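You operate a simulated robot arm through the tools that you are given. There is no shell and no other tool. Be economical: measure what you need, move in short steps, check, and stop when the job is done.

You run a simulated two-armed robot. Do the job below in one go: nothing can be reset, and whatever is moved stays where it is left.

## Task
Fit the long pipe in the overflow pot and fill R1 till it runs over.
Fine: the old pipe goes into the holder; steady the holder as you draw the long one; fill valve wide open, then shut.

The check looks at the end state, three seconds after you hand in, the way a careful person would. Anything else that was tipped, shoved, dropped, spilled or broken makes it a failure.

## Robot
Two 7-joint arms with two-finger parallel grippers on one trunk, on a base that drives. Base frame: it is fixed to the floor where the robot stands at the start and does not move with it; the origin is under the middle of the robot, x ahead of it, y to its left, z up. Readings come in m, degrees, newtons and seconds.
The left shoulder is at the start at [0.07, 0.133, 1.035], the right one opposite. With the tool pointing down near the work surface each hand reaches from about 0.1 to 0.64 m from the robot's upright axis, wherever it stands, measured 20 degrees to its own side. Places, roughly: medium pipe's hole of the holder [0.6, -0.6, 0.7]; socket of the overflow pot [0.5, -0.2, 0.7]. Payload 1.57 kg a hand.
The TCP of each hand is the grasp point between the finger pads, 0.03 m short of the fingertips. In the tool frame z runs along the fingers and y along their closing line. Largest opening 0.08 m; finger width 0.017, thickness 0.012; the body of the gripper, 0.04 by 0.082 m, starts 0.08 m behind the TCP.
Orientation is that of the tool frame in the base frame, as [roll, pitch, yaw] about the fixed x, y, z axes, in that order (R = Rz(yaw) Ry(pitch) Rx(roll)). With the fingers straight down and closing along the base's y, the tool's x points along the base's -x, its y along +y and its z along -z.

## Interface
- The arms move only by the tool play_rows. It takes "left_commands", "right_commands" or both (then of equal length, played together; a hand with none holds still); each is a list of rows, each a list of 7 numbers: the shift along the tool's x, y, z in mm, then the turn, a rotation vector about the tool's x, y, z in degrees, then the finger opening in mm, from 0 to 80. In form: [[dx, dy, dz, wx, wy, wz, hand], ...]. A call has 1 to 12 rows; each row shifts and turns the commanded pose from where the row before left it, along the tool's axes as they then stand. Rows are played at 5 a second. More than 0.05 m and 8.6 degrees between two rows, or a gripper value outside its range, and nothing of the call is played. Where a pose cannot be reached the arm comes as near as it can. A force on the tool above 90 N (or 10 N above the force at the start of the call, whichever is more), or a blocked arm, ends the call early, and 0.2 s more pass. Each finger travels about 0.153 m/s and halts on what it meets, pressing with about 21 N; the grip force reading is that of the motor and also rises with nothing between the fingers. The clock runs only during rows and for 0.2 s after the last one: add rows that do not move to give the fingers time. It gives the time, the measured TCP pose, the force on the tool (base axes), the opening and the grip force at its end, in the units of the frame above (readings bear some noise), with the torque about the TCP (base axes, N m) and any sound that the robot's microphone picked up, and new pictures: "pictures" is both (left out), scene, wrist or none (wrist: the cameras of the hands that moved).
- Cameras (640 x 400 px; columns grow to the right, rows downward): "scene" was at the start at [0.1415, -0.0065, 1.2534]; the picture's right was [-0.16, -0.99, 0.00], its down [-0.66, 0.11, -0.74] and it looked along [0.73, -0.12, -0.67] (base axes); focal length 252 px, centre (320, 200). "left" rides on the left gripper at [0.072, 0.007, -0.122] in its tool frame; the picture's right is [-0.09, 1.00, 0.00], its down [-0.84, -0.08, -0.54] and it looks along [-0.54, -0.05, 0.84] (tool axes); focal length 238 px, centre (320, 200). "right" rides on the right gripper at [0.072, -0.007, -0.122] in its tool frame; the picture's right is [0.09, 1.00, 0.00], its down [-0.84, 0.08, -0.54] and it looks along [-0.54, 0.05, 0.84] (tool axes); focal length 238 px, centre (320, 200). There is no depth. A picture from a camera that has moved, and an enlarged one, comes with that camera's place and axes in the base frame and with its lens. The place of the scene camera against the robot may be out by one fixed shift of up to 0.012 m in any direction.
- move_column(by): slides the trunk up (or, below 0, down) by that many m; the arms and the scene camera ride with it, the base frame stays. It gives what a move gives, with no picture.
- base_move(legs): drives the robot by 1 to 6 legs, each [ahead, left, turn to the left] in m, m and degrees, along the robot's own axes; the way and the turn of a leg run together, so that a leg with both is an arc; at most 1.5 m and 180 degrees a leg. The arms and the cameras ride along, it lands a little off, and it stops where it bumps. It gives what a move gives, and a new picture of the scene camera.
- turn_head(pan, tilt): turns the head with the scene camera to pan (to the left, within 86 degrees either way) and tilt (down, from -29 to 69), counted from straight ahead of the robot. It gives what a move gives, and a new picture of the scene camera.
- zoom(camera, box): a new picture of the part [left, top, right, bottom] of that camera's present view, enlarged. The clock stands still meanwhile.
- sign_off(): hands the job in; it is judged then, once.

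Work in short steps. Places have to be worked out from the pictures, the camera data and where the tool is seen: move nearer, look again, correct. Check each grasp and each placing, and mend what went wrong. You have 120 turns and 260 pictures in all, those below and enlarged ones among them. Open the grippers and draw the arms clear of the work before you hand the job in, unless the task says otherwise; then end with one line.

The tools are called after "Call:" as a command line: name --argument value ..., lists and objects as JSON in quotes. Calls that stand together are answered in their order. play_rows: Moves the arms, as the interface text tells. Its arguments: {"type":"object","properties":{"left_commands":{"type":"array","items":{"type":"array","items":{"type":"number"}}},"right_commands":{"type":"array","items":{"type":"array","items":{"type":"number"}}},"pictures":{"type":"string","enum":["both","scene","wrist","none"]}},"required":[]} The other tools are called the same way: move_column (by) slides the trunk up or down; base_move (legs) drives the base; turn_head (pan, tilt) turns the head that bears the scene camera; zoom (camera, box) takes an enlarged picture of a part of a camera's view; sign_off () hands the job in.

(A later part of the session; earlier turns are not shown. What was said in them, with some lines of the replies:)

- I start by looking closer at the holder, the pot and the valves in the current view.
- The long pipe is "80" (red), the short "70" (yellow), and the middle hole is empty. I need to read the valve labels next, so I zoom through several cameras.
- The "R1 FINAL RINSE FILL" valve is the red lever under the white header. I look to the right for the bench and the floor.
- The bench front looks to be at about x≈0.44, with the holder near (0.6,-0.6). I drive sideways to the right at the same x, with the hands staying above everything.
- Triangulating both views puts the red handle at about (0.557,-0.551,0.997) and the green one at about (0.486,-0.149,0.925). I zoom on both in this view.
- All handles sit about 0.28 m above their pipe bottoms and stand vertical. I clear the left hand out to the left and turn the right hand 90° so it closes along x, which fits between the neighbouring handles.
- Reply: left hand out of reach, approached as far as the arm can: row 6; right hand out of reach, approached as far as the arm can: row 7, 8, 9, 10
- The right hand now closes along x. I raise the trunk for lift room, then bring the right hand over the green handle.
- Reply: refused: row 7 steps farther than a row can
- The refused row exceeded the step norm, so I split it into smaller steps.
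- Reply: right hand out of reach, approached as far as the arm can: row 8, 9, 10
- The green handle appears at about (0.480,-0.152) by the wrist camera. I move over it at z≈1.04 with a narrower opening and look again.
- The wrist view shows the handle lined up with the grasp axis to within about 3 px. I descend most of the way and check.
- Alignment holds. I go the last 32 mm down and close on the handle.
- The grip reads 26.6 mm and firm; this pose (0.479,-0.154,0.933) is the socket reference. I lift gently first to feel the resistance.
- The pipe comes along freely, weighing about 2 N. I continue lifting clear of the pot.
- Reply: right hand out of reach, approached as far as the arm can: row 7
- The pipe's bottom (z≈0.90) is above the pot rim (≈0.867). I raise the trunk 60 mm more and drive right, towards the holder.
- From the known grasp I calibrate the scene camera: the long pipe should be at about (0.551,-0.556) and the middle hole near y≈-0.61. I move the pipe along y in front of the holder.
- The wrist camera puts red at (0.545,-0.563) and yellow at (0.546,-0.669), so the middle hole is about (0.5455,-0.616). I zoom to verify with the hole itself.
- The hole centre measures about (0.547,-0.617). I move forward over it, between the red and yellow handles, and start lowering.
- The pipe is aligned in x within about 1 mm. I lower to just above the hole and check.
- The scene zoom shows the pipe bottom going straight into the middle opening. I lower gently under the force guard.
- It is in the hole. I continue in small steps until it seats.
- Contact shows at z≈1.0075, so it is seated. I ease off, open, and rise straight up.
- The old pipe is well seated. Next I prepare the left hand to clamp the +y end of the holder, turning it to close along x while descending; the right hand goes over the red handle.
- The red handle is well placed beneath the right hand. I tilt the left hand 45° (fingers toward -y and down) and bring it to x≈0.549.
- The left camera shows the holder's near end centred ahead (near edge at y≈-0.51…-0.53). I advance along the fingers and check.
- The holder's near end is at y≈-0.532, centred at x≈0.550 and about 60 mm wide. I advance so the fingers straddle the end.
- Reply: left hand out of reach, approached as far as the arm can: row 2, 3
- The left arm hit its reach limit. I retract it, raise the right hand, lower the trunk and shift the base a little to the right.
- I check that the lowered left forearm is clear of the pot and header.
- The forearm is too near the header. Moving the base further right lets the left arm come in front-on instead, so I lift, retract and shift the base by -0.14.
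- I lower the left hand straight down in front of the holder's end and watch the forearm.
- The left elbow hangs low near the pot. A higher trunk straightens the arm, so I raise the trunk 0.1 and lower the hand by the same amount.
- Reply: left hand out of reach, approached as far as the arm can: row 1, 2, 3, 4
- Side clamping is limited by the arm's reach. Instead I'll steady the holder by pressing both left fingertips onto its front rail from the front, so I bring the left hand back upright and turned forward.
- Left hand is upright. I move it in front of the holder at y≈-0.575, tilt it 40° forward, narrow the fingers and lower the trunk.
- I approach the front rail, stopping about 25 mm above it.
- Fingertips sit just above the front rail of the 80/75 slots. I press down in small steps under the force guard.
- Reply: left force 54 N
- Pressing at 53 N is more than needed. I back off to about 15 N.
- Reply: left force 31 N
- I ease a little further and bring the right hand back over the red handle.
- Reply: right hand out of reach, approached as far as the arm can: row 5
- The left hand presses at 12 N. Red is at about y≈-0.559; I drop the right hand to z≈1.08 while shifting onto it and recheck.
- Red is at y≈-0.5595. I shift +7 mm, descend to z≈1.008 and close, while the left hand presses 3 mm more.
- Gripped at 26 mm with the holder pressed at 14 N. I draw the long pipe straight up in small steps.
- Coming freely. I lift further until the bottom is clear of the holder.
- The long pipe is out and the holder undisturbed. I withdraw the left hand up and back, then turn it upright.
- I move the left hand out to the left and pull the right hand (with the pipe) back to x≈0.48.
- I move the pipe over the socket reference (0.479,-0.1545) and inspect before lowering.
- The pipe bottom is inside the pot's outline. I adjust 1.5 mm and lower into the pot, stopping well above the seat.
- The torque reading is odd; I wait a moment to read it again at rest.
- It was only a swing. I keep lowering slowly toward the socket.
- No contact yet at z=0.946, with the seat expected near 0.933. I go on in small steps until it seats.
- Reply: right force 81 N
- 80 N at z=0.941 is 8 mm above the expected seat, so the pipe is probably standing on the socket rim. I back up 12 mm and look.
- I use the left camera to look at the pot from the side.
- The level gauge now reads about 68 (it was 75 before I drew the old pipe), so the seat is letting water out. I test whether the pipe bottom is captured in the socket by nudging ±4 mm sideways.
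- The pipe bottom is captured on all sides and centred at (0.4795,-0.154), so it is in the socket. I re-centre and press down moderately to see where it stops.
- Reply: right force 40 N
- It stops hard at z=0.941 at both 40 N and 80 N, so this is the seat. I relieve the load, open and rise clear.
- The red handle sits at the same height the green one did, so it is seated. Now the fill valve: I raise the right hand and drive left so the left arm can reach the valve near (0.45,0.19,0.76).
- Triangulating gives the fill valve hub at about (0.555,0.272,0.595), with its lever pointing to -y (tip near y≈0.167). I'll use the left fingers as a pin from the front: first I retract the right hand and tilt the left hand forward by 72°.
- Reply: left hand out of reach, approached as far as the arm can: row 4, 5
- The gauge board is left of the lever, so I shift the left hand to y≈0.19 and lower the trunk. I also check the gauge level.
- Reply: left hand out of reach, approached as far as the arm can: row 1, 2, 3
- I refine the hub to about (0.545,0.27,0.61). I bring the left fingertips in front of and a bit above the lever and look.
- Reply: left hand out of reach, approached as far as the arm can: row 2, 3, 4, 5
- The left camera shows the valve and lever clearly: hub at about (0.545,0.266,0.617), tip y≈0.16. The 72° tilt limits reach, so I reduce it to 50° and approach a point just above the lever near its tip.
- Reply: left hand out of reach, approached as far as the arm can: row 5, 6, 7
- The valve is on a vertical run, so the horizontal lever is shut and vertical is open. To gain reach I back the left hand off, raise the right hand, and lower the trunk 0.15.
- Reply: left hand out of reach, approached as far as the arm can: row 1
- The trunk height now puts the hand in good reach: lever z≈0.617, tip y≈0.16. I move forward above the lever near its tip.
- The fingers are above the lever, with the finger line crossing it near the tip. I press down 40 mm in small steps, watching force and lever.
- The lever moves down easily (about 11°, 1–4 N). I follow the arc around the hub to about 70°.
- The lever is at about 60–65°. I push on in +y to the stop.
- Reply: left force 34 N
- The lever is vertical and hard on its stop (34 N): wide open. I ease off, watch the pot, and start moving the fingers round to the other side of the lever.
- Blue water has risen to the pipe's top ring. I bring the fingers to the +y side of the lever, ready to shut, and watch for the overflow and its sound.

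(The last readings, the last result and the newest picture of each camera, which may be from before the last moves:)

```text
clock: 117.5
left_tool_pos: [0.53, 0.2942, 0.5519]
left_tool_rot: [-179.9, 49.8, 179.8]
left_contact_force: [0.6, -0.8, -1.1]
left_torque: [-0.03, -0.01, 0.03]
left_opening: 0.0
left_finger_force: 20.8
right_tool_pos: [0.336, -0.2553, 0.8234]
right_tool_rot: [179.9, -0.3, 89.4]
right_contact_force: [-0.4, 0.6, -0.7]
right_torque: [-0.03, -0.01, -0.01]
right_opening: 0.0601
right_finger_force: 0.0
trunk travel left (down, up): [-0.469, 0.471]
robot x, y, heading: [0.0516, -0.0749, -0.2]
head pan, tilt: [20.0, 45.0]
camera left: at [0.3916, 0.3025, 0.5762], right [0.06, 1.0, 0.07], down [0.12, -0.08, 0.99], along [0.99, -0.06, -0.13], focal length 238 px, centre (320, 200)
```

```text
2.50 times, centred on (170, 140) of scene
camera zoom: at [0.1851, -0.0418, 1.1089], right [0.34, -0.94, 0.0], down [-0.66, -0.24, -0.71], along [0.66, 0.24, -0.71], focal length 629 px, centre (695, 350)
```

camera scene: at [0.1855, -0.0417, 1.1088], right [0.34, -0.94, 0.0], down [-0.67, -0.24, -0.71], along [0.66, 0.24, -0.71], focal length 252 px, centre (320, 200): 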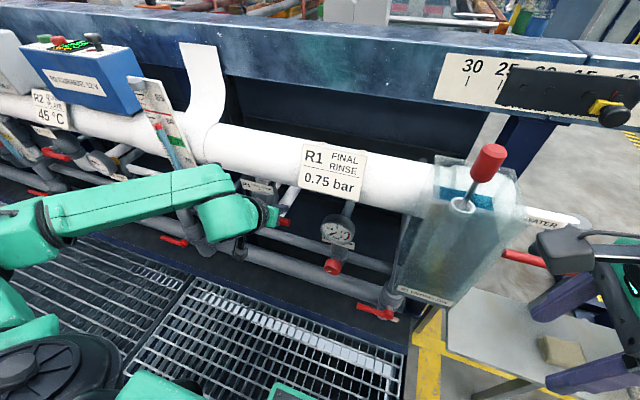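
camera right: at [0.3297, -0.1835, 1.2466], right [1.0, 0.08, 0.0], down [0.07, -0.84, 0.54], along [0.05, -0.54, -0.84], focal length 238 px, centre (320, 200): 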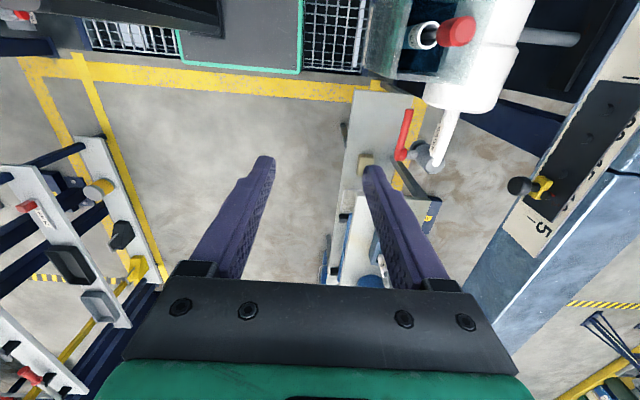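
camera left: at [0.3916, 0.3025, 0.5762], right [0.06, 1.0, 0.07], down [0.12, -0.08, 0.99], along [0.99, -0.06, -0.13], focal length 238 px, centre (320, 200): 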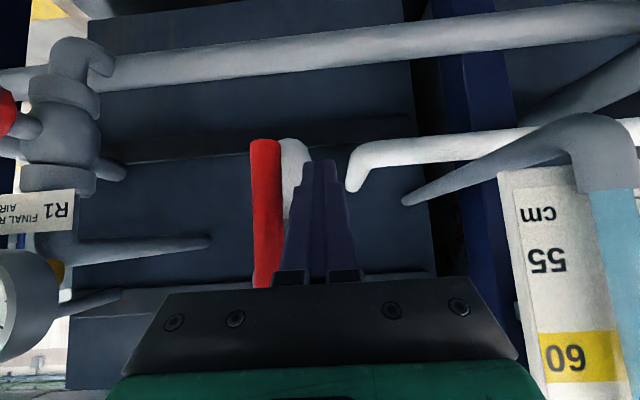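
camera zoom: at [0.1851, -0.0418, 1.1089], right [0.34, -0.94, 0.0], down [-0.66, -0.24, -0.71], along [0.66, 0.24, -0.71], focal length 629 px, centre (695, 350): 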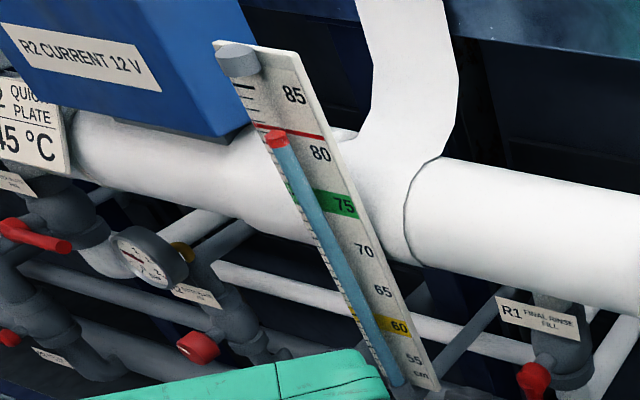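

The level is still rising and the gauge is near 80. I wait briefly, ready at the lever.

Call:
play_rows --left_commands '[[0, -4, 0, 0, 0, 0, 0], [0, 0, 0, 0, 0, 0, 0], [0, 0, 0, 0, 0, 0, 0], [0, 0, 0, 0, 0, 0, 0]]' --pictures "none"

Call:
zoom --camera "scene" --box '[400, 130, 540, 230]'

Call:
zoom --camera "scene" --box '[110, 60, 230, 220]'

```text
clock: 118.5
left_tool_pos: [0.5306, 0.2903, 0.5537]
left_tool_rot: [-179.8, 49.8, 179.8]
left_contact_force: [0.4, 0.8, 0.1]
left_torque: [0.0, 0.02, -0.01]
left_opening: 0.0
left_finger_force: 21.0
right_tool_pos: [0.3369, -0.2546, 0.8245]
right_tool_rot: [179.7, -0.3, 89.4]
right_contact_force: [-0.1, -0.1, 0.8]
right_torque: [-0.04, -0.03, 0.0]
right_opening: 0.0598
right_finger_force: 0.0
trunk travel left (down, up): [-0.469, 0.471]
robot x, y, heading: [0.0457, -0.0768, 0.2]
head pan, tilt: [20.0, 45.0]
```

```text
4.00 times, centred on (470, 180) of scene
camera zoom: at [0.1853, -0.0416, 1.1089], right [0.34, -0.94, 0.0], down [-0.67, -0.24, -0.71], along [0.66, 0.24, -0.71], focal length 1006 px, centre (-280, 280)
```

zoom: 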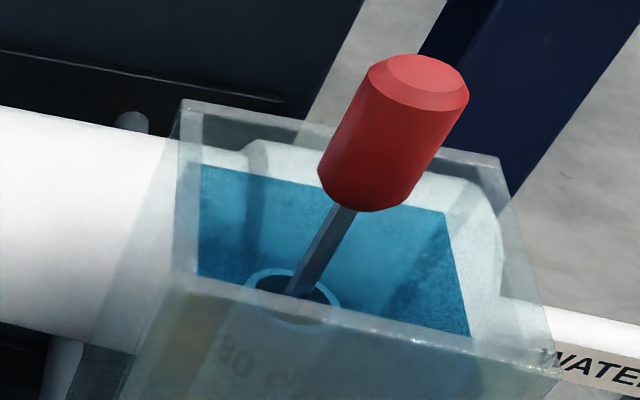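

```text
2.50 times, centred on (170, 140) of scene
camera zoom: at [0.1853, -0.0416, 1.1089], right [0.34, -0.94, 0.0], down [-0.67, -0.24, -0.71], along [0.66, 0.24, -0.71], focal length 629 px, centre (695, 350)
```

zoom: 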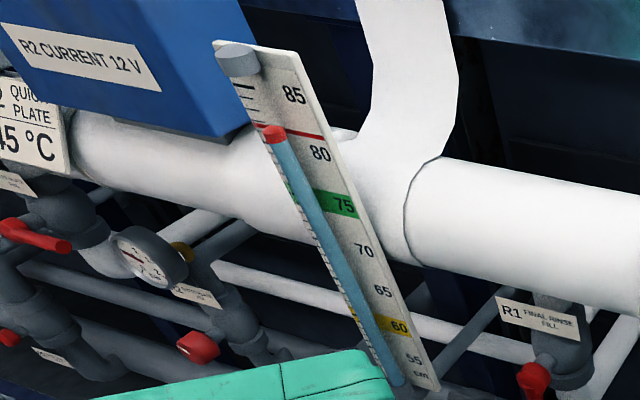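

The water is about level with the pipe top now. I wait another half second and look again.

Call:
play_rows --left_commands '[[0, 0, 0, 0, 0, 0, 0], [0, 0, 0, 0, 0, 0, 0]]' --pictures "none"

Call:
zoom --camera "scene" --box '[420, 150, 520, 230]'

```text
clock: 119.1
left_tool_pos: [0.531, 0.2911, 0.5524]
left_tool_rot: [-179.9, 49.9, 179.9]
left_contact_force: [-0.3, 0.8, 0.0]
left_torque: [0.04, 0.02, 0.01]
left_opening: 0.0
left_finger_force: 21.1
right_tool_pos: [0.337, -0.2555, 0.8253]
right_tool_rot: [179.8, -0.3, 89.4]
right_contact_force: [-0.1, -0.5, -0.5]
right_torque: [0.0, 0.02, -0.01]
right_opening: 0.0599
right_finger_force: 0.0
trunk travel left (down, up): [-0.469, 0.471]
robot x, y, heading: [0.0518, -0.077, -0.2]
head pan, tilt: [20.0, 45.0]
```

```text
5.00 times, centred on (470, 190) of scene
camera zoom: at [0.1853, -0.0416, 1.1089], right [0.34, -0.94, 0.0], down [-0.67, -0.24, -0.71], along [0.66, 0.24, -0.71], focal length 1257 px, centre (-430, 250)
```

zoom: 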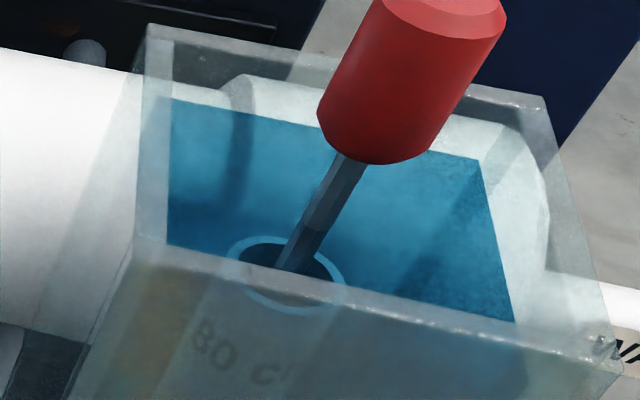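

Call:
zoom --camera "scene" --box '[140, 70, 190, 120]'

Call:
play_rows --left_commands '[[0, 0, 0, 0, 0, 0, 0]]' --pictures "none"

Call:
zoom --camera "scene" --box '[420, 150, 520, 230]'

Call:
zoom --camera "scene" --box '[140, 70, 190, 120]'

```text
8.00 times, centred on (165, 95) of scene
camera zoom: at [0.1853, -0.0416, 1.1089], right [0.34, -0.94, 0.0], down [-0.67, -0.24, -0.71], along [0.66, 0.24, -0.71], focal length 2012 px, centre (1560, 1040)
```

zoom: 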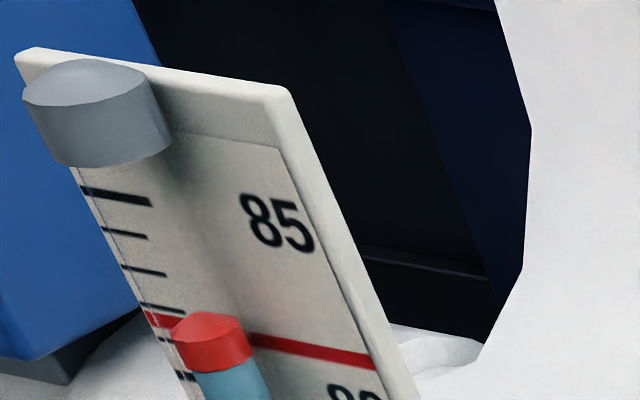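

```text
clock: 119.5
left_tool_pos: [0.5297, 0.2916, 0.553]
left_tool_rot: [-179.8, 49.9, 179.8]
left_contact_force: [-0.2, -0.3, -0.3]
left_torque: [0.05, 0.0, -0.04]
left_opening: 0.0
left_finger_force: 21.4
right_tool_pos: [0.3369, -0.2552, 0.8249]
right_tool_rot: [179.8, -0.2, 89.4]
right_contact_force: [0.3, -0.3, 0.6]
right_torque: [0.0, 0.01, 0.04]
right_opening: 0.0601
right_finger_force: 0.0
trunk travel left (down, up): [-0.469, 0.471]
robot x, y, heading: [0.0523, -0.0761, -0.1]
head pan, tilt: [20.0, 45.0]
```

```text
5.00 times, centred on (470, 190) of scene
camera zoom: at [0.1853, -0.0416, 1.1089], right [0.34, -0.94, 0.0], down [-0.67, -0.24, -0.71], along [0.66, 0.24, -0.71], focal length 1257 px, centre (-430, 250)
```

zoom: 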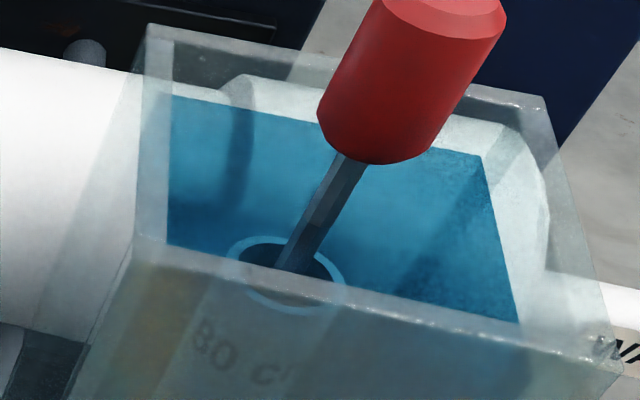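

```text
8.00 times, centred on (165, 95) of scene
camera zoom: at [0.1853, -0.0416, 1.1089], right [0.34, -0.94, 0.0], down [-0.67, -0.24, -0.71], along [0.66, 0.24, -0.71], focal length 2012 px, centre (1560, 1040)
```

zoom: 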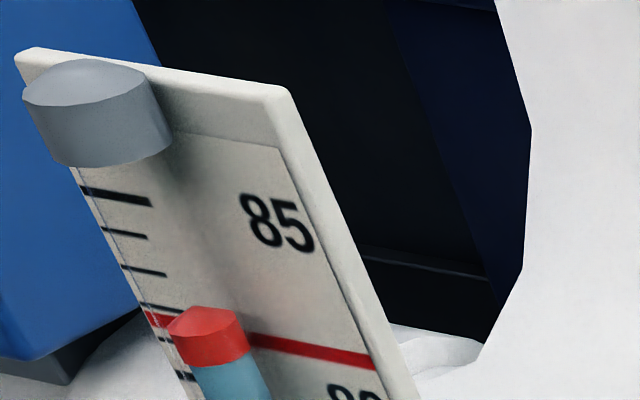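

The gauge shows the level past 80 and the water stands above the pipe's top ring, so it is running over. I shut the valve now along the reverse arc.

Call:
play_rows --left_commands '[[2.3, -18, 1.9, 0, 0, 0, 0], [2, -25, 1.7, 0, 0, 0, 0], [-4.6, -25, -3.9, 0, 0, 0, 0], [-10.9, -21, -9.1, 0, 0, 0, 0], [-15.6, -15, -13, 0, 0, 0, 0], [-10.8, -4.5, -9, 0, 0, 0, 0], [-6, 0, -5, 0, 0, 0, 0], [0, 0, 0, 0, 0, 0, 0]]' --pictures "wrist"

Call:
zoom --camera "scene" --box '[420, 150, 520, 230]'

Call:
zoom --camera "scene" --box '[140, 70, 190, 120]'

```text
clock: 121.3
left_tool_pos: [0.5279, 0.1829, 0.6017]
left_tool_rot: [-179.5, 48.8, 180.0]
left_contact_force: [-11.4, -5.3, -38.0]
left_torque: [-0.12, -0.17, 0.14]
left_opening: 0.0001
left_finger_force: 21.0
right_tool_pos: [0.3382, -0.2546, 0.8234]
right_tool_rot: [-179.9, -0.2, 89.4]
right_contact_force: [0.0, -0.1, 0.4]
right_torque: [-0.05, 0.02, -0.02]
right_opening: 0.06
right_finger_force: 0.0
trunk travel left (down, up): [-0.469, 0.471]
robot x, y, heading: [0.0526, -0.0761, -0.2]
head pan, tilt: [20.0, 45.0]
camera left: at [0.3892, 0.1896, 0.628], right [0.07, 1.0, 0.06], down [0.14, -0.07, 0.99], along [0.99, -0.06, -0.15], focal length 238 px, centre (320, 200)
```

left: 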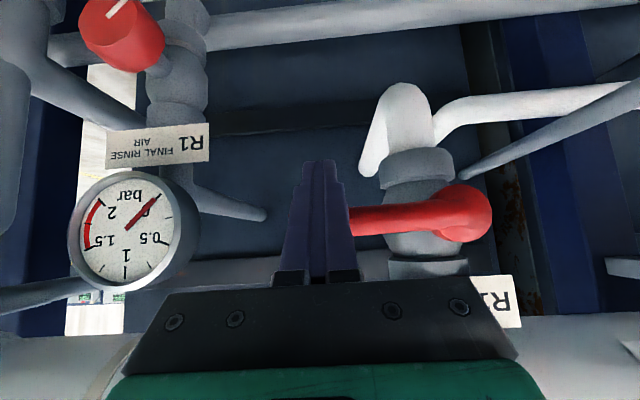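

```text
5.00 times, centred on (470, 190) of scene
camera zoom: at [0.1886, -0.0397, 1.1079], right [0.34, -0.94, 0.0], down [-0.67, -0.24, -0.7], along [0.66, 0.24, -0.71], focal length 1257 px, centre (-430, 250)
```

zoom: 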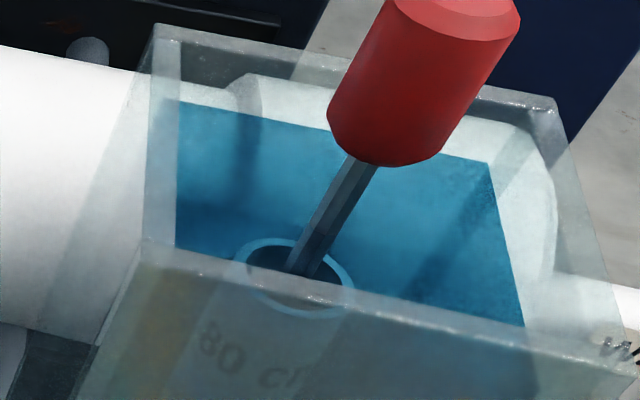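

```text
8.00 times, centred on (165, 95) of scene
camera zoom: at [0.1886, -0.0397, 1.1079], right [0.34, -0.94, 0.0], down [-0.67, -0.24, -0.7], along [0.66, 0.24, -0.71], focal length 2012 px, centre (1560, 1040)
```

zoom: 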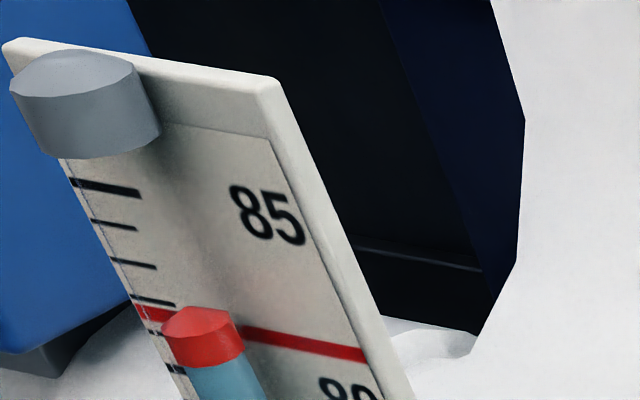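

The lever is back horizontal against its stop: shut. I ease off and withdraw, then see whether the level settles.

Call:
play_rows --left_commands '[[7, 0, 6, 0, 0, 0, 0], [6, 0, 5, 0, 0, 0, 0], [0, 0, -25, 0, 0, 0, 0], [0, 0, -30, 0, 0, 0, 0], [0, 0, -30, 0, 0, 0, 0], [0, 0, -30, 0, 0, 0, 0], [0, 0, 0, 0, 0, 0, 0]]' --pictures "wrist"

Call:
zoom --camera "scene" --box '[420, 150, 520, 230]'

Call:
zoom --camera "scene" --box '[140, 70, 190, 120]'

```text
clock: 122.9
left_tool_pos: [0.4471, 0.1964, 0.6649]
left_tool_rot: [178.0, 49.9, 179.7]
left_contact_force: [-0.5, -0.3, -0.4]
left_torque: [0.02, -0.02, 0.0]
left_opening: 0.0
left_finger_force: 20.7
left hand out of reach, approached as far as the arm can: row 6
right_tool_pos: [0.3357, -0.2555, 0.8242]
right_tool_rot: [179.8, -0.3, 89.4]
right_contact_force: [0.9, -0.1, 0.5]
right_torque: [-0.02, 0.03, -0.01]
right_opening: 0.0603
right_finger_force: 0.1
trunk travel left (down, up): [-0.469, 0.471]
robot x, y, heading: [0.0496, -0.0761, -0.2]
head pan, tilt: [20.0, 45.0]
camera left: at [0.3078, 0.2001, 0.6876], right [0.04, 0.99, 0.09], down [0.13, -0.1, 0.99], along [0.99, -0.03, -0.13], focal length 238 px, centre (320, 200)
```

left: 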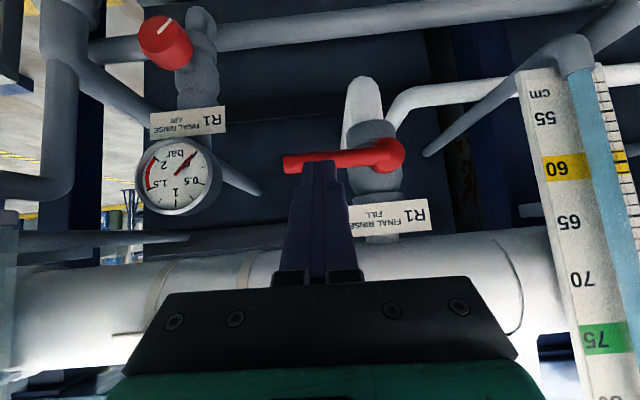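

```text
5.00 times, centred on (470, 190) of scene
camera zoom: at [0.1857, -0.0418, 1.1088], right [0.34, -0.94, 0.0], down [-0.67, -0.24, -0.71], along [0.66, 0.24, -0.71], focal length 1257 px, centre (-430, 250)
```

zoom: 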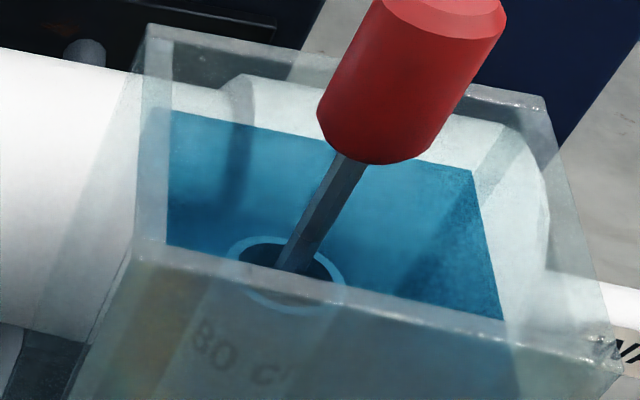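

```text
8.00 times, centred on (165, 95) of scene
camera zoom: at [0.1857, -0.0418, 1.1088], right [0.34, -0.94, 0.0], down [-0.67, -0.24, -0.71], along [0.66, 0.24, -0.71], focal length 2012 px, centre (1560, 1040)
```

zoom: 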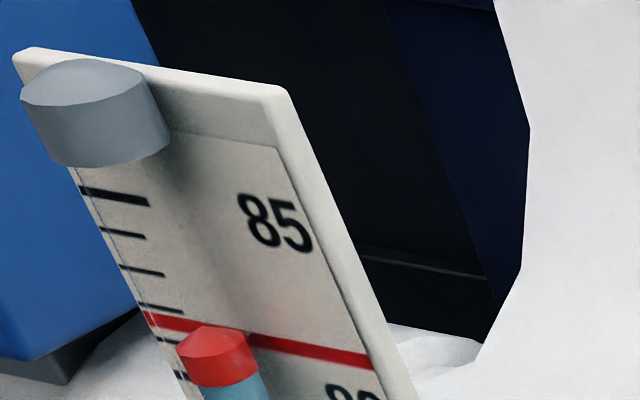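

The level is settling back, so the water did run over the pipe. I back the base away, keep clear, and watch whether it stabilises.

Call:
base_move --legs '[[-0.15, 0, 0]]'

Call:
zoom --camera "scene" --box '[130, 50, 240, 160]'

Call:
move_column --by 0.2

Call:
turn_head --pan 0 --tilt 40

```text
clock: 124.2
left_tool_pos: [0.2967, 0.1971, 0.6646]
left_tool_rot: [178.1, 50.0, 179.6]
left_contact_force: [-0.8, -0.1, -1.2]
left_torque: [-0.01, -0.01, -0.02]
left_opening: 0.0
left_finger_force: 20.9
right_tool_pos: [0.1846, -0.2548, 0.8243]
right_tool_rot: [179.9, -0.3, 89.4]
right_contact_force: [-0.4, -1.7, -0.1]
right_torque: [0.01, 0.0, 0.02]
right_opening: 0.0599
right_finger_force: 0.0
trunk travel left (down, up): [-0.469, 0.471]
robot x, y, heading: [-0.102, -0.075, -0.2]
head pan, tilt: [20.0, 45.0]
camera scene: at [0.034, -0.0414, 1.109], right [0.34, -0.94, 0.0], down [-0.66, -0.24, -0.71], along [0.67, 0.24, -0.71], focal length 252 px, centre (320, 200)
```

scene: 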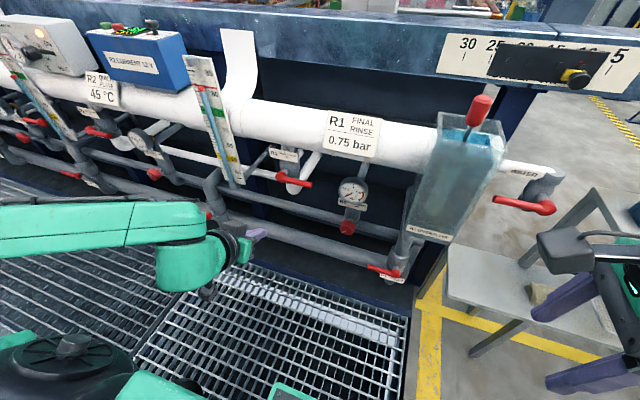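

```text
3.64 times, centred on (185, 105) of scene
camera zoom: at [0.034, -0.0414, 1.109], right [0.34, -0.94, 0.0], down [-0.66, -0.24, -0.71], along [0.67, 0.24, -0.71], focal length 914 px, centre (811, 546)
```

zoom: 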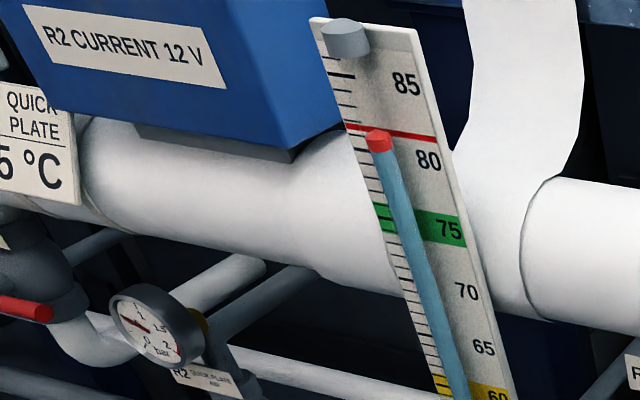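

```text
clock: 126.4
left_tool_pos: [0.298, 0.1975, 0.8636]
left_tool_rot: [178.1, 49.9, 179.8]
left_contact_force: [1.0, 0.1, -0.5]
left_torque: [0.04, -0.04, -0.01]
left_opening: 0.0
left_finger_force: 20.7
right_tool_pos: [0.1859, -0.2547, 1.0242]
right_tool_rot: [179.7, -0.3, 89.4]
right_contact_force: [-1.3, -0.4, -0.7]
right_torque: [-0.01, 0.0, -0.02]
right_opening: 0.0601
right_finger_force: 0.1
trunk travel left (down, up): [-0.669, 0.271]
robot x, y, heading: [-0.1059, -0.0776, 0.2]
head pan, tilt: [20.0, 45.0]
```

```text
clock: 127.2
left_tool_pos: [0.2957, 0.196, 0.8648]
left_tool_rot: [178.1, 49.8, 179.7]
left_contact_force: [0.9, 0.0, 0.4]
left_torque: [0.03, 0.01, 0.01]
left_opening: 0.0
left_finger_force: 21.2
right_tool_pos: [0.1865, -0.2542, 1.0252]
right_tool_rot: [179.8, -0.2, 89.4]
right_contact_force: [0.4, 0.4, -0.2]
right_torque: [0.01, -0.03, -0.02]
right_opening: 0.06
right_finger_force: 0.0
trunk travel left (down, up): [-0.669, 0.271]
robot x, y, heading: [-0.104, -0.0804, -0.2]
head pan, tilt: [0.0, 40.0]
camera scene: at [0.0435, -0.0691, 1.3161], right [0.0, -1.0, 0.0], down [-0.64, 0.0, -0.77], along [0.77, 0.0, -0.64], focal length 252 px, centre (320, 200)
```

scene: 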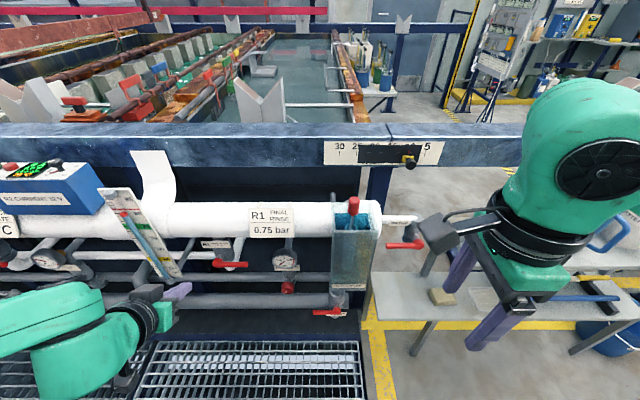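

I open the left gripper and take two gauge and pot readings a few seconds apart.

Call:
zoom --camera "scene" --box '[90, 180, 190, 285]'

Call:
zoom --camera "scene" --box '[310, 180, 400, 300]'

Call:
play_rows --left_commands '[[0, 0, 0, 0, 0, 0, 40], [0, 0, 0, 0, 0, 0, 60], [0, 0, 0, 0, 0, 0, 60], [0, 0, 0, 0, 0, 0, 60], [0, 0, 0, 0, 0, 0, 60], [0, 0, 0, 0, 0, 0, 60], [0, 0, 0, 0, 0, 0, 60], [0, 0, 0, 0, 0, 0, 60], [0, 0, 0, 0, 0, 0, 60], [0, 0, 0, 0, 0, 0, 60], [0, 0, 0, 0, 0, 0, 60], [0, 0, 0, 0, 0, 0, 60]]' --pictures "none"

Call:
zoom --camera "scene" --box '[90, 180, 190, 285]'

Call:
zoom --camera "scene" --box '[310, 180, 400, 300]'

```text
3.81 times, centred on (140, 232) of scene
camera zoom: at [0.0435, -0.0691, 1.3161], right [0.0, -1.0, 0.0], down [-0.64, 0.0, -0.77], along [0.77, 0.0, -0.64], focal length 958 px, centre (1006, 76)
```

zoom: 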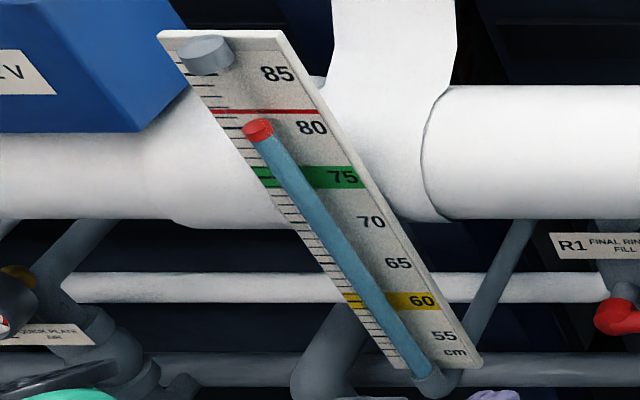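

```text
3.33 times, centred on (355, 240) of scene
camera zoom: at [0.0435, -0.0691, 1.3161], right [0.0, -1.0, 0.0], down [-0.64, 0.0, -0.77], along [0.77, 0.0, -0.64], focal length 838 px, centre (203, 67)
```

zoom: 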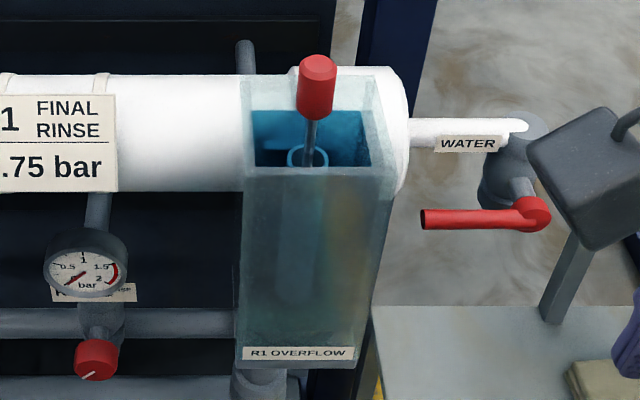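

```text
clock: 129.8
left_tool_pos: [0.2968, 0.1964, 0.8635]
left_tool_rot: [178.2, 49.8, 179.7]
left_contact_force: [-0.3, 0.7, 0.1]
left_torque: [0.0, 0.01, 0.0]
left_opening: 0.0599
left_finger_force: 0.0
right_tool_pos: [0.1866, -0.2529, 1.0243]
right_tool_rot: [179.8, -0.3, 89.4]
right_contact_force: [-0.1, 0.0, 0.2]
right_torque: [-0.01, 0.01, -0.01]
right_opening: 0.0598
right_finger_force: 0.0
trunk travel left (down, up): [-0.669, 0.271]
robot x, y, heading: [-0.0964, -0.0761, -0.1]
head pan, tilt: [0.0, 40.0]
```

```text
3.81 times, centred on (140, 232) of scene
camera zoom: at [0.0435, -0.0692, 1.3161], right [0.0, -1.0, 0.0], down [-0.64, 0.0, -0.77], along [0.77, 0.0, -0.64], focal length 958 px, centre (1006, 76)
```

zoom: 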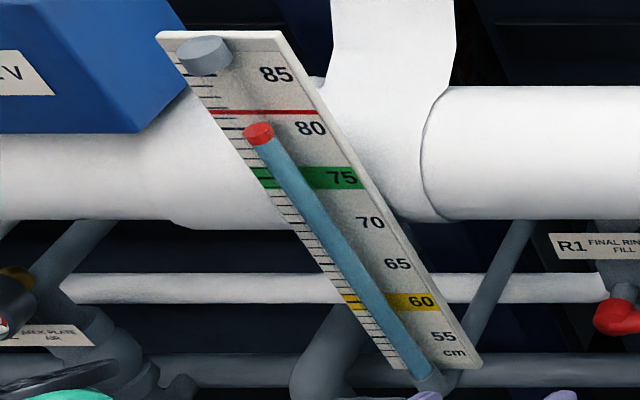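

```text
3.33 times, centred on (355, 240) of scene
camera zoom: at [0.0435, -0.0692, 1.3161], right [0.0, -1.0, 0.0], down [-0.64, 0.0, -0.77], along [0.77, 0.0, -0.64], focal length 838 px, centre (203, 67)
```

zoom: 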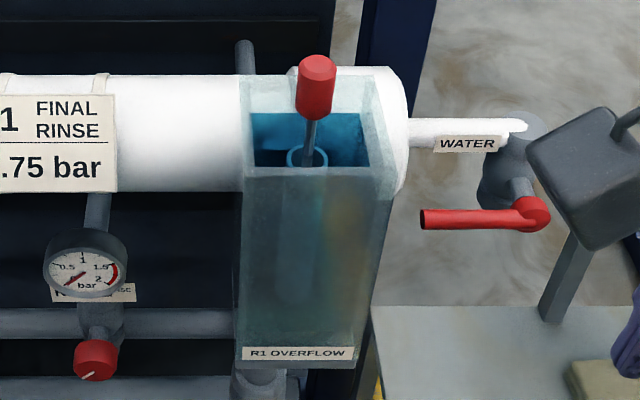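

The level is settling slowly. I wait longer to be sure it stabilises at the pipe's level rather than leaking.

Call:
play_rows --left_commands '[[0, 0, 0, 0, 0, 0, 60], [0, 0, 0, 0, 0, 0, 60], [0, 0, 0, 0, 0, 0, 60], [0, 0, 0, 0, 0, 0, 60], [0, 0, 0, 0, 0, 0, 60], [0, 0, 0, 0, 0, 0, 60], [0, 0, 0, 0, 0, 0, 60], [0, 0, 0, 0, 0, 0, 60], [0, 0, 0, 0, 0, 0, 60], [0, 0, 0, 0, 0, 0, 60], [0, 0, 0, 0, 0, 0, 60], [0, 0, 0, 0, 0, 0, 60]]' --pictures "none"

Call:
play_rows --left_commands '[[0, 0, 0, 0, 0, 0, 60], [0, 0, 0, 0, 0, 0, 60], [0, 0, 0, 0, 0, 0, 60], [0, 0, 0, 0, 0, 0, 60], [0, 0, 0, 0, 0, 0, 60], [0, 0, 0, 0, 0, 0, 60], [0, 0, 0, 0, 0, 0, 60], [0, 0, 0, 0, 0, 0, 60], [0, 0, 0, 0, 0, 0, 60], [0, 0, 0, 0, 0, 0, 60], [0, 0, 0, 0, 0, 0, 60], [0, 0, 0, 0, 0, 0, 60]]' --pictures "none"

Call:
zoom --camera "scene" --box '[90, 180, 190, 285]'

Call:
play_rows --left_commands '[[0, 0, 0, 0, 0, 0, 60], [0, 0, 0, 0, 0, 0, 60], [0, 0, 0, 0, 0, 0, 60], [0, 0, 0, 0, 0, 0, 60], [0, 0, 0, 0, 0, 0, 60], [0, 0, 0, 0, 0, 0, 60], [0, 0, 0, 0, 0, 0, 60], [0, 0, 0, 0, 0, 0, 60], [0, 0, 0, 0, 0, 0, 60], [0, 0, 0, 0, 0, 0, 60], [0, 0, 0, 0, 0, 0, 60], [0, 0, 0, 0, 0, 0, 60]]' --pictures "none"

Call:
play_rows --left_commands '[[0, 0, 0, 0, 0, 0, 60], [0, 0, 0, 0, 0, 0, 60], [0, 0, 0, 0, 0, 0, 60], [0, 0, 0, 0, 0, 0, 60], [0, 0, 0, 0, 0, 0, 60], [0, 0, 0, 0, 0, 0, 60], [0, 0, 0, 0, 0, 0, 60], [0, 0, 0, 0, 0, 0, 60], [0, 0, 0, 0, 0, 0, 60], [0, 0, 0, 0, 0, 0, 60], [0, 0, 0, 0, 0, 0, 60], [0, 0, 0, 0, 0, 0, 60]]' --pictures "none"

Call:
zoom --camera "scene" --box '[90, 180, 190, 285]'

```text
clock: 132.4
left_tool_pos: [0.297, 0.1975, 0.8642]
left_tool_rot: [178.0, 49.9, 179.6]
left_contact_force: [0.2, 0.1, -0.5]
left_torque: [-0.02, -0.02, 0.0]
left_opening: 0.0599
left_finger_force: 0.0
right_tool_pos: [0.1849, -0.2541, 1.0244]
right_tool_rot: [179.8, -0.3, 89.5]
right_contact_force: [-0.4, -0.4, 0.2]
right_torque: [0.0, -0.01, -0.03]
right_opening: 0.0601
right_finger_force: 0.0
trunk travel left (down, up): [-0.669, 0.271]
robot x, y, heading: [-0.0979, -0.0777, -0.0]
head pan, tilt: [0.0, 40.0]
```

```text
clock: 135.1
left_tool_pos: [0.2957, 0.1977, 0.8648]
left_tool_rot: [178.1, 49.7, 179.7]
left_contact_force: [-0.6, 0.7, 1.1]
left_torque: [-0.01, 0.0, -0.01]
left_opening: 0.0601
left_finger_force: 0.0
right_tool_pos: [0.1868, -0.2548, 1.0251]
right_tool_rot: [179.9, -0.2, 89.5]
right_contact_force: [0.4, 0.2, 0.0]
right_torque: [0.0, 0.01, -0.01]
right_opening: 0.0597
right_finger_force: 0.2
trunk travel left (down, up): [-0.669, 0.271]
robot x, y, heading: [-0.0962, -0.0746, -0.3]
head pan, tilt: [0.0, 40.0]
```

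```text
3.81 times, centred on (140, 232) of scene
camera zoom: at [0.0435, -0.0692, 1.3161], right [0.0, -1.0, 0.0], down [-0.64, 0.0, -0.77], along [0.77, 0.0, -0.64], focal length 958 px, centre (1006, 76)
```

zoom: 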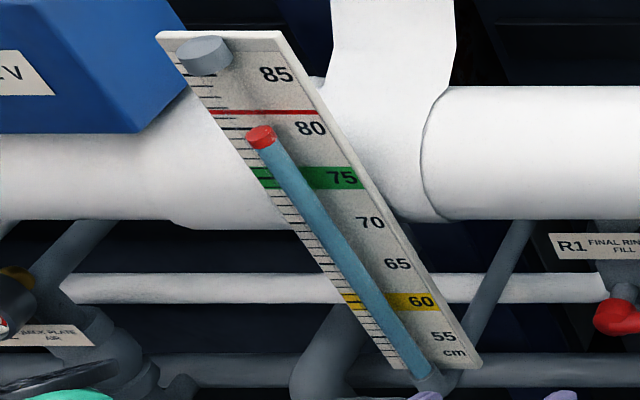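

```text
clock: 137.7
left_tool_pos: [0.2963, 0.1966, 0.8634]
left_tool_rot: [178.1, 49.9, 179.7]
left_contact_force: [-0.6, 0.9, 0.3]
left_torque: [-0.01, 0.02, -0.02]
left_opening: 0.06
left_finger_force: 0.0
right_tool_pos: [0.186, -0.255, 1.025]
right_tool_rot: [179.8, -0.3, 89.5]
right_contact_force: [-0.2, 0.1, 1.7]
right_torque: [0.0, -0.05, -0.02]
right_opening: 0.0599
right_finger_force: 0.1
trunk travel left (down, up): [-0.669, 0.271]
robot x, y, heading: [-0.1055, -0.0773, 0.0]
head pan, tilt: [0.0, 40.0]
```

```text
clock: 140.2
left_tool_pos: [0.2964, 0.1971, 0.865]
left_tool_rot: [178.2, 49.9, 179.7]
left_contact_force: [-0.5, -0.2, 0.0]
left_torque: [0.0, -0.03, -0.02]
left_opening: 0.06
left_finger_force: 0.0
right_tool_pos: [0.1859, -0.2555, 1.0247]
right_tool_rot: [179.8, -0.3, 89.5]
right_contact_force: [0.4, 0.8, -0.3]
right_torque: [0.01, -0.03, 0.01]
right_opening: 0.0599
right_finger_force: 0.2
trunk travel left (down, up): [-0.669, 0.271]
robot x, y, heading: [-0.1015, -0.075, -0.1]
head pan, tilt: [0.0, 40.0]
```

```text
3.81 times, centred on (140, 232) of scene
camera zoom: at [0.0435, -0.0692, 1.3161], right [0.0, -1.0, 0.0], down [-0.64, 0.0, -0.77], along [0.77, 0.0, -0.64], focal length 958 px, centre (1006, 76)
```

zoom: 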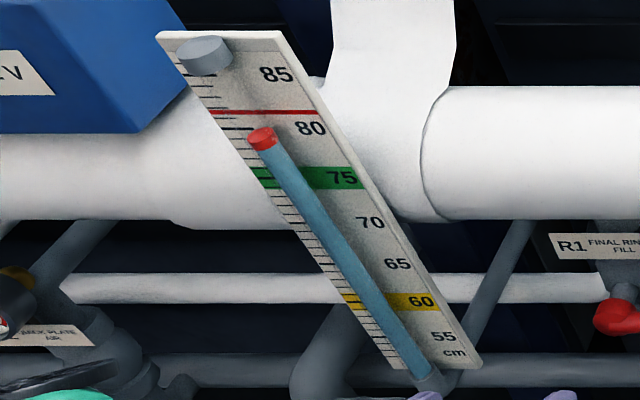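

The drop is tailing off, as expected for a level settling at the pipe top. I take a last look at the holder, the bench and the fill lever.

Call:
zoom --camera "scene" --box '[180, 190, 420, 330]'

Call:
turn_head --pan -45 --tilt 35

```text
2.67 times, centred on (300, 260) of scene
camera zoom: at [0.0435, -0.0692, 1.3161], right [0.0, -1.0, 0.0], down [-0.64, 0.0, -0.77], along [0.77, 0.0, -0.64], focal length 671 px, centre (373, 40)
```

zoom: 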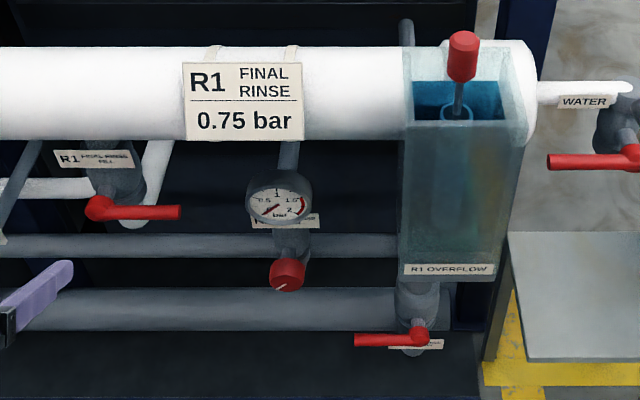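

```text
clock: 141.4
left_tool_pos: [0.2956, 0.1967, 0.8644]
left_tool_rot: [178.0, 49.9, 179.7]
left_contact_force: [0.2, -1.1, 0.7]
left_torque: [-0.02, -0.02, -0.02]
left_opening: 0.06
left_finger_force: 0.0
right_tool_pos: [0.1859, -0.2549, 1.0245]
right_tool_rot: [179.9, -0.4, 89.4]
right_contact_force: [-0.1, 0.2, 0.3]
right_torque: [0.01, 0.0, 0.03]
right_opening: 0.0602
right_finger_force: 0.1
trunk travel left (down, up): [-0.669, 0.271]
robot x, y, heading: [-0.0997, -0.075, -0.0]
head pan, tilt: [-45.0, 35.0]
camera scene: at [0.0208, -0.1314, 1.3237], right [-0.71, -0.71, 0.0], down [-0.41, 0.41, -0.82], along [0.58, -0.58, -0.57], focal length 252 px, centre (320, 200)
```

scene: 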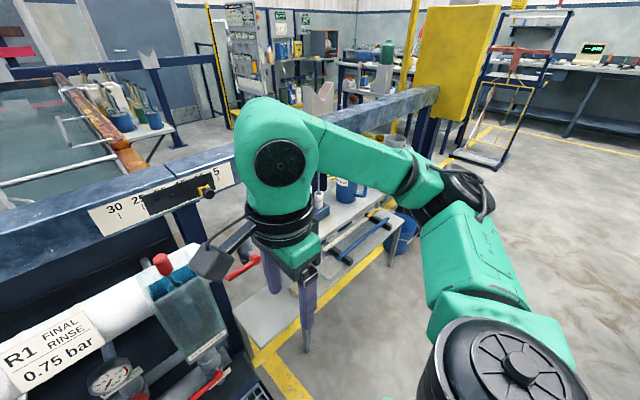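

The valve is shut and everything else stands as left, so I hand in.

Call:
sign_off

```text
The job is handed in.
```

I fitted the long (80 cm) pipe in the overflow pot and put the old 75 cm pipe in the holder's middle hole. I then opened the R1 fill valve fully, let R1 run over the new pipe, and shut the valve. I judged the overflow from the gauge and the pot, as no overflow sound was reported.
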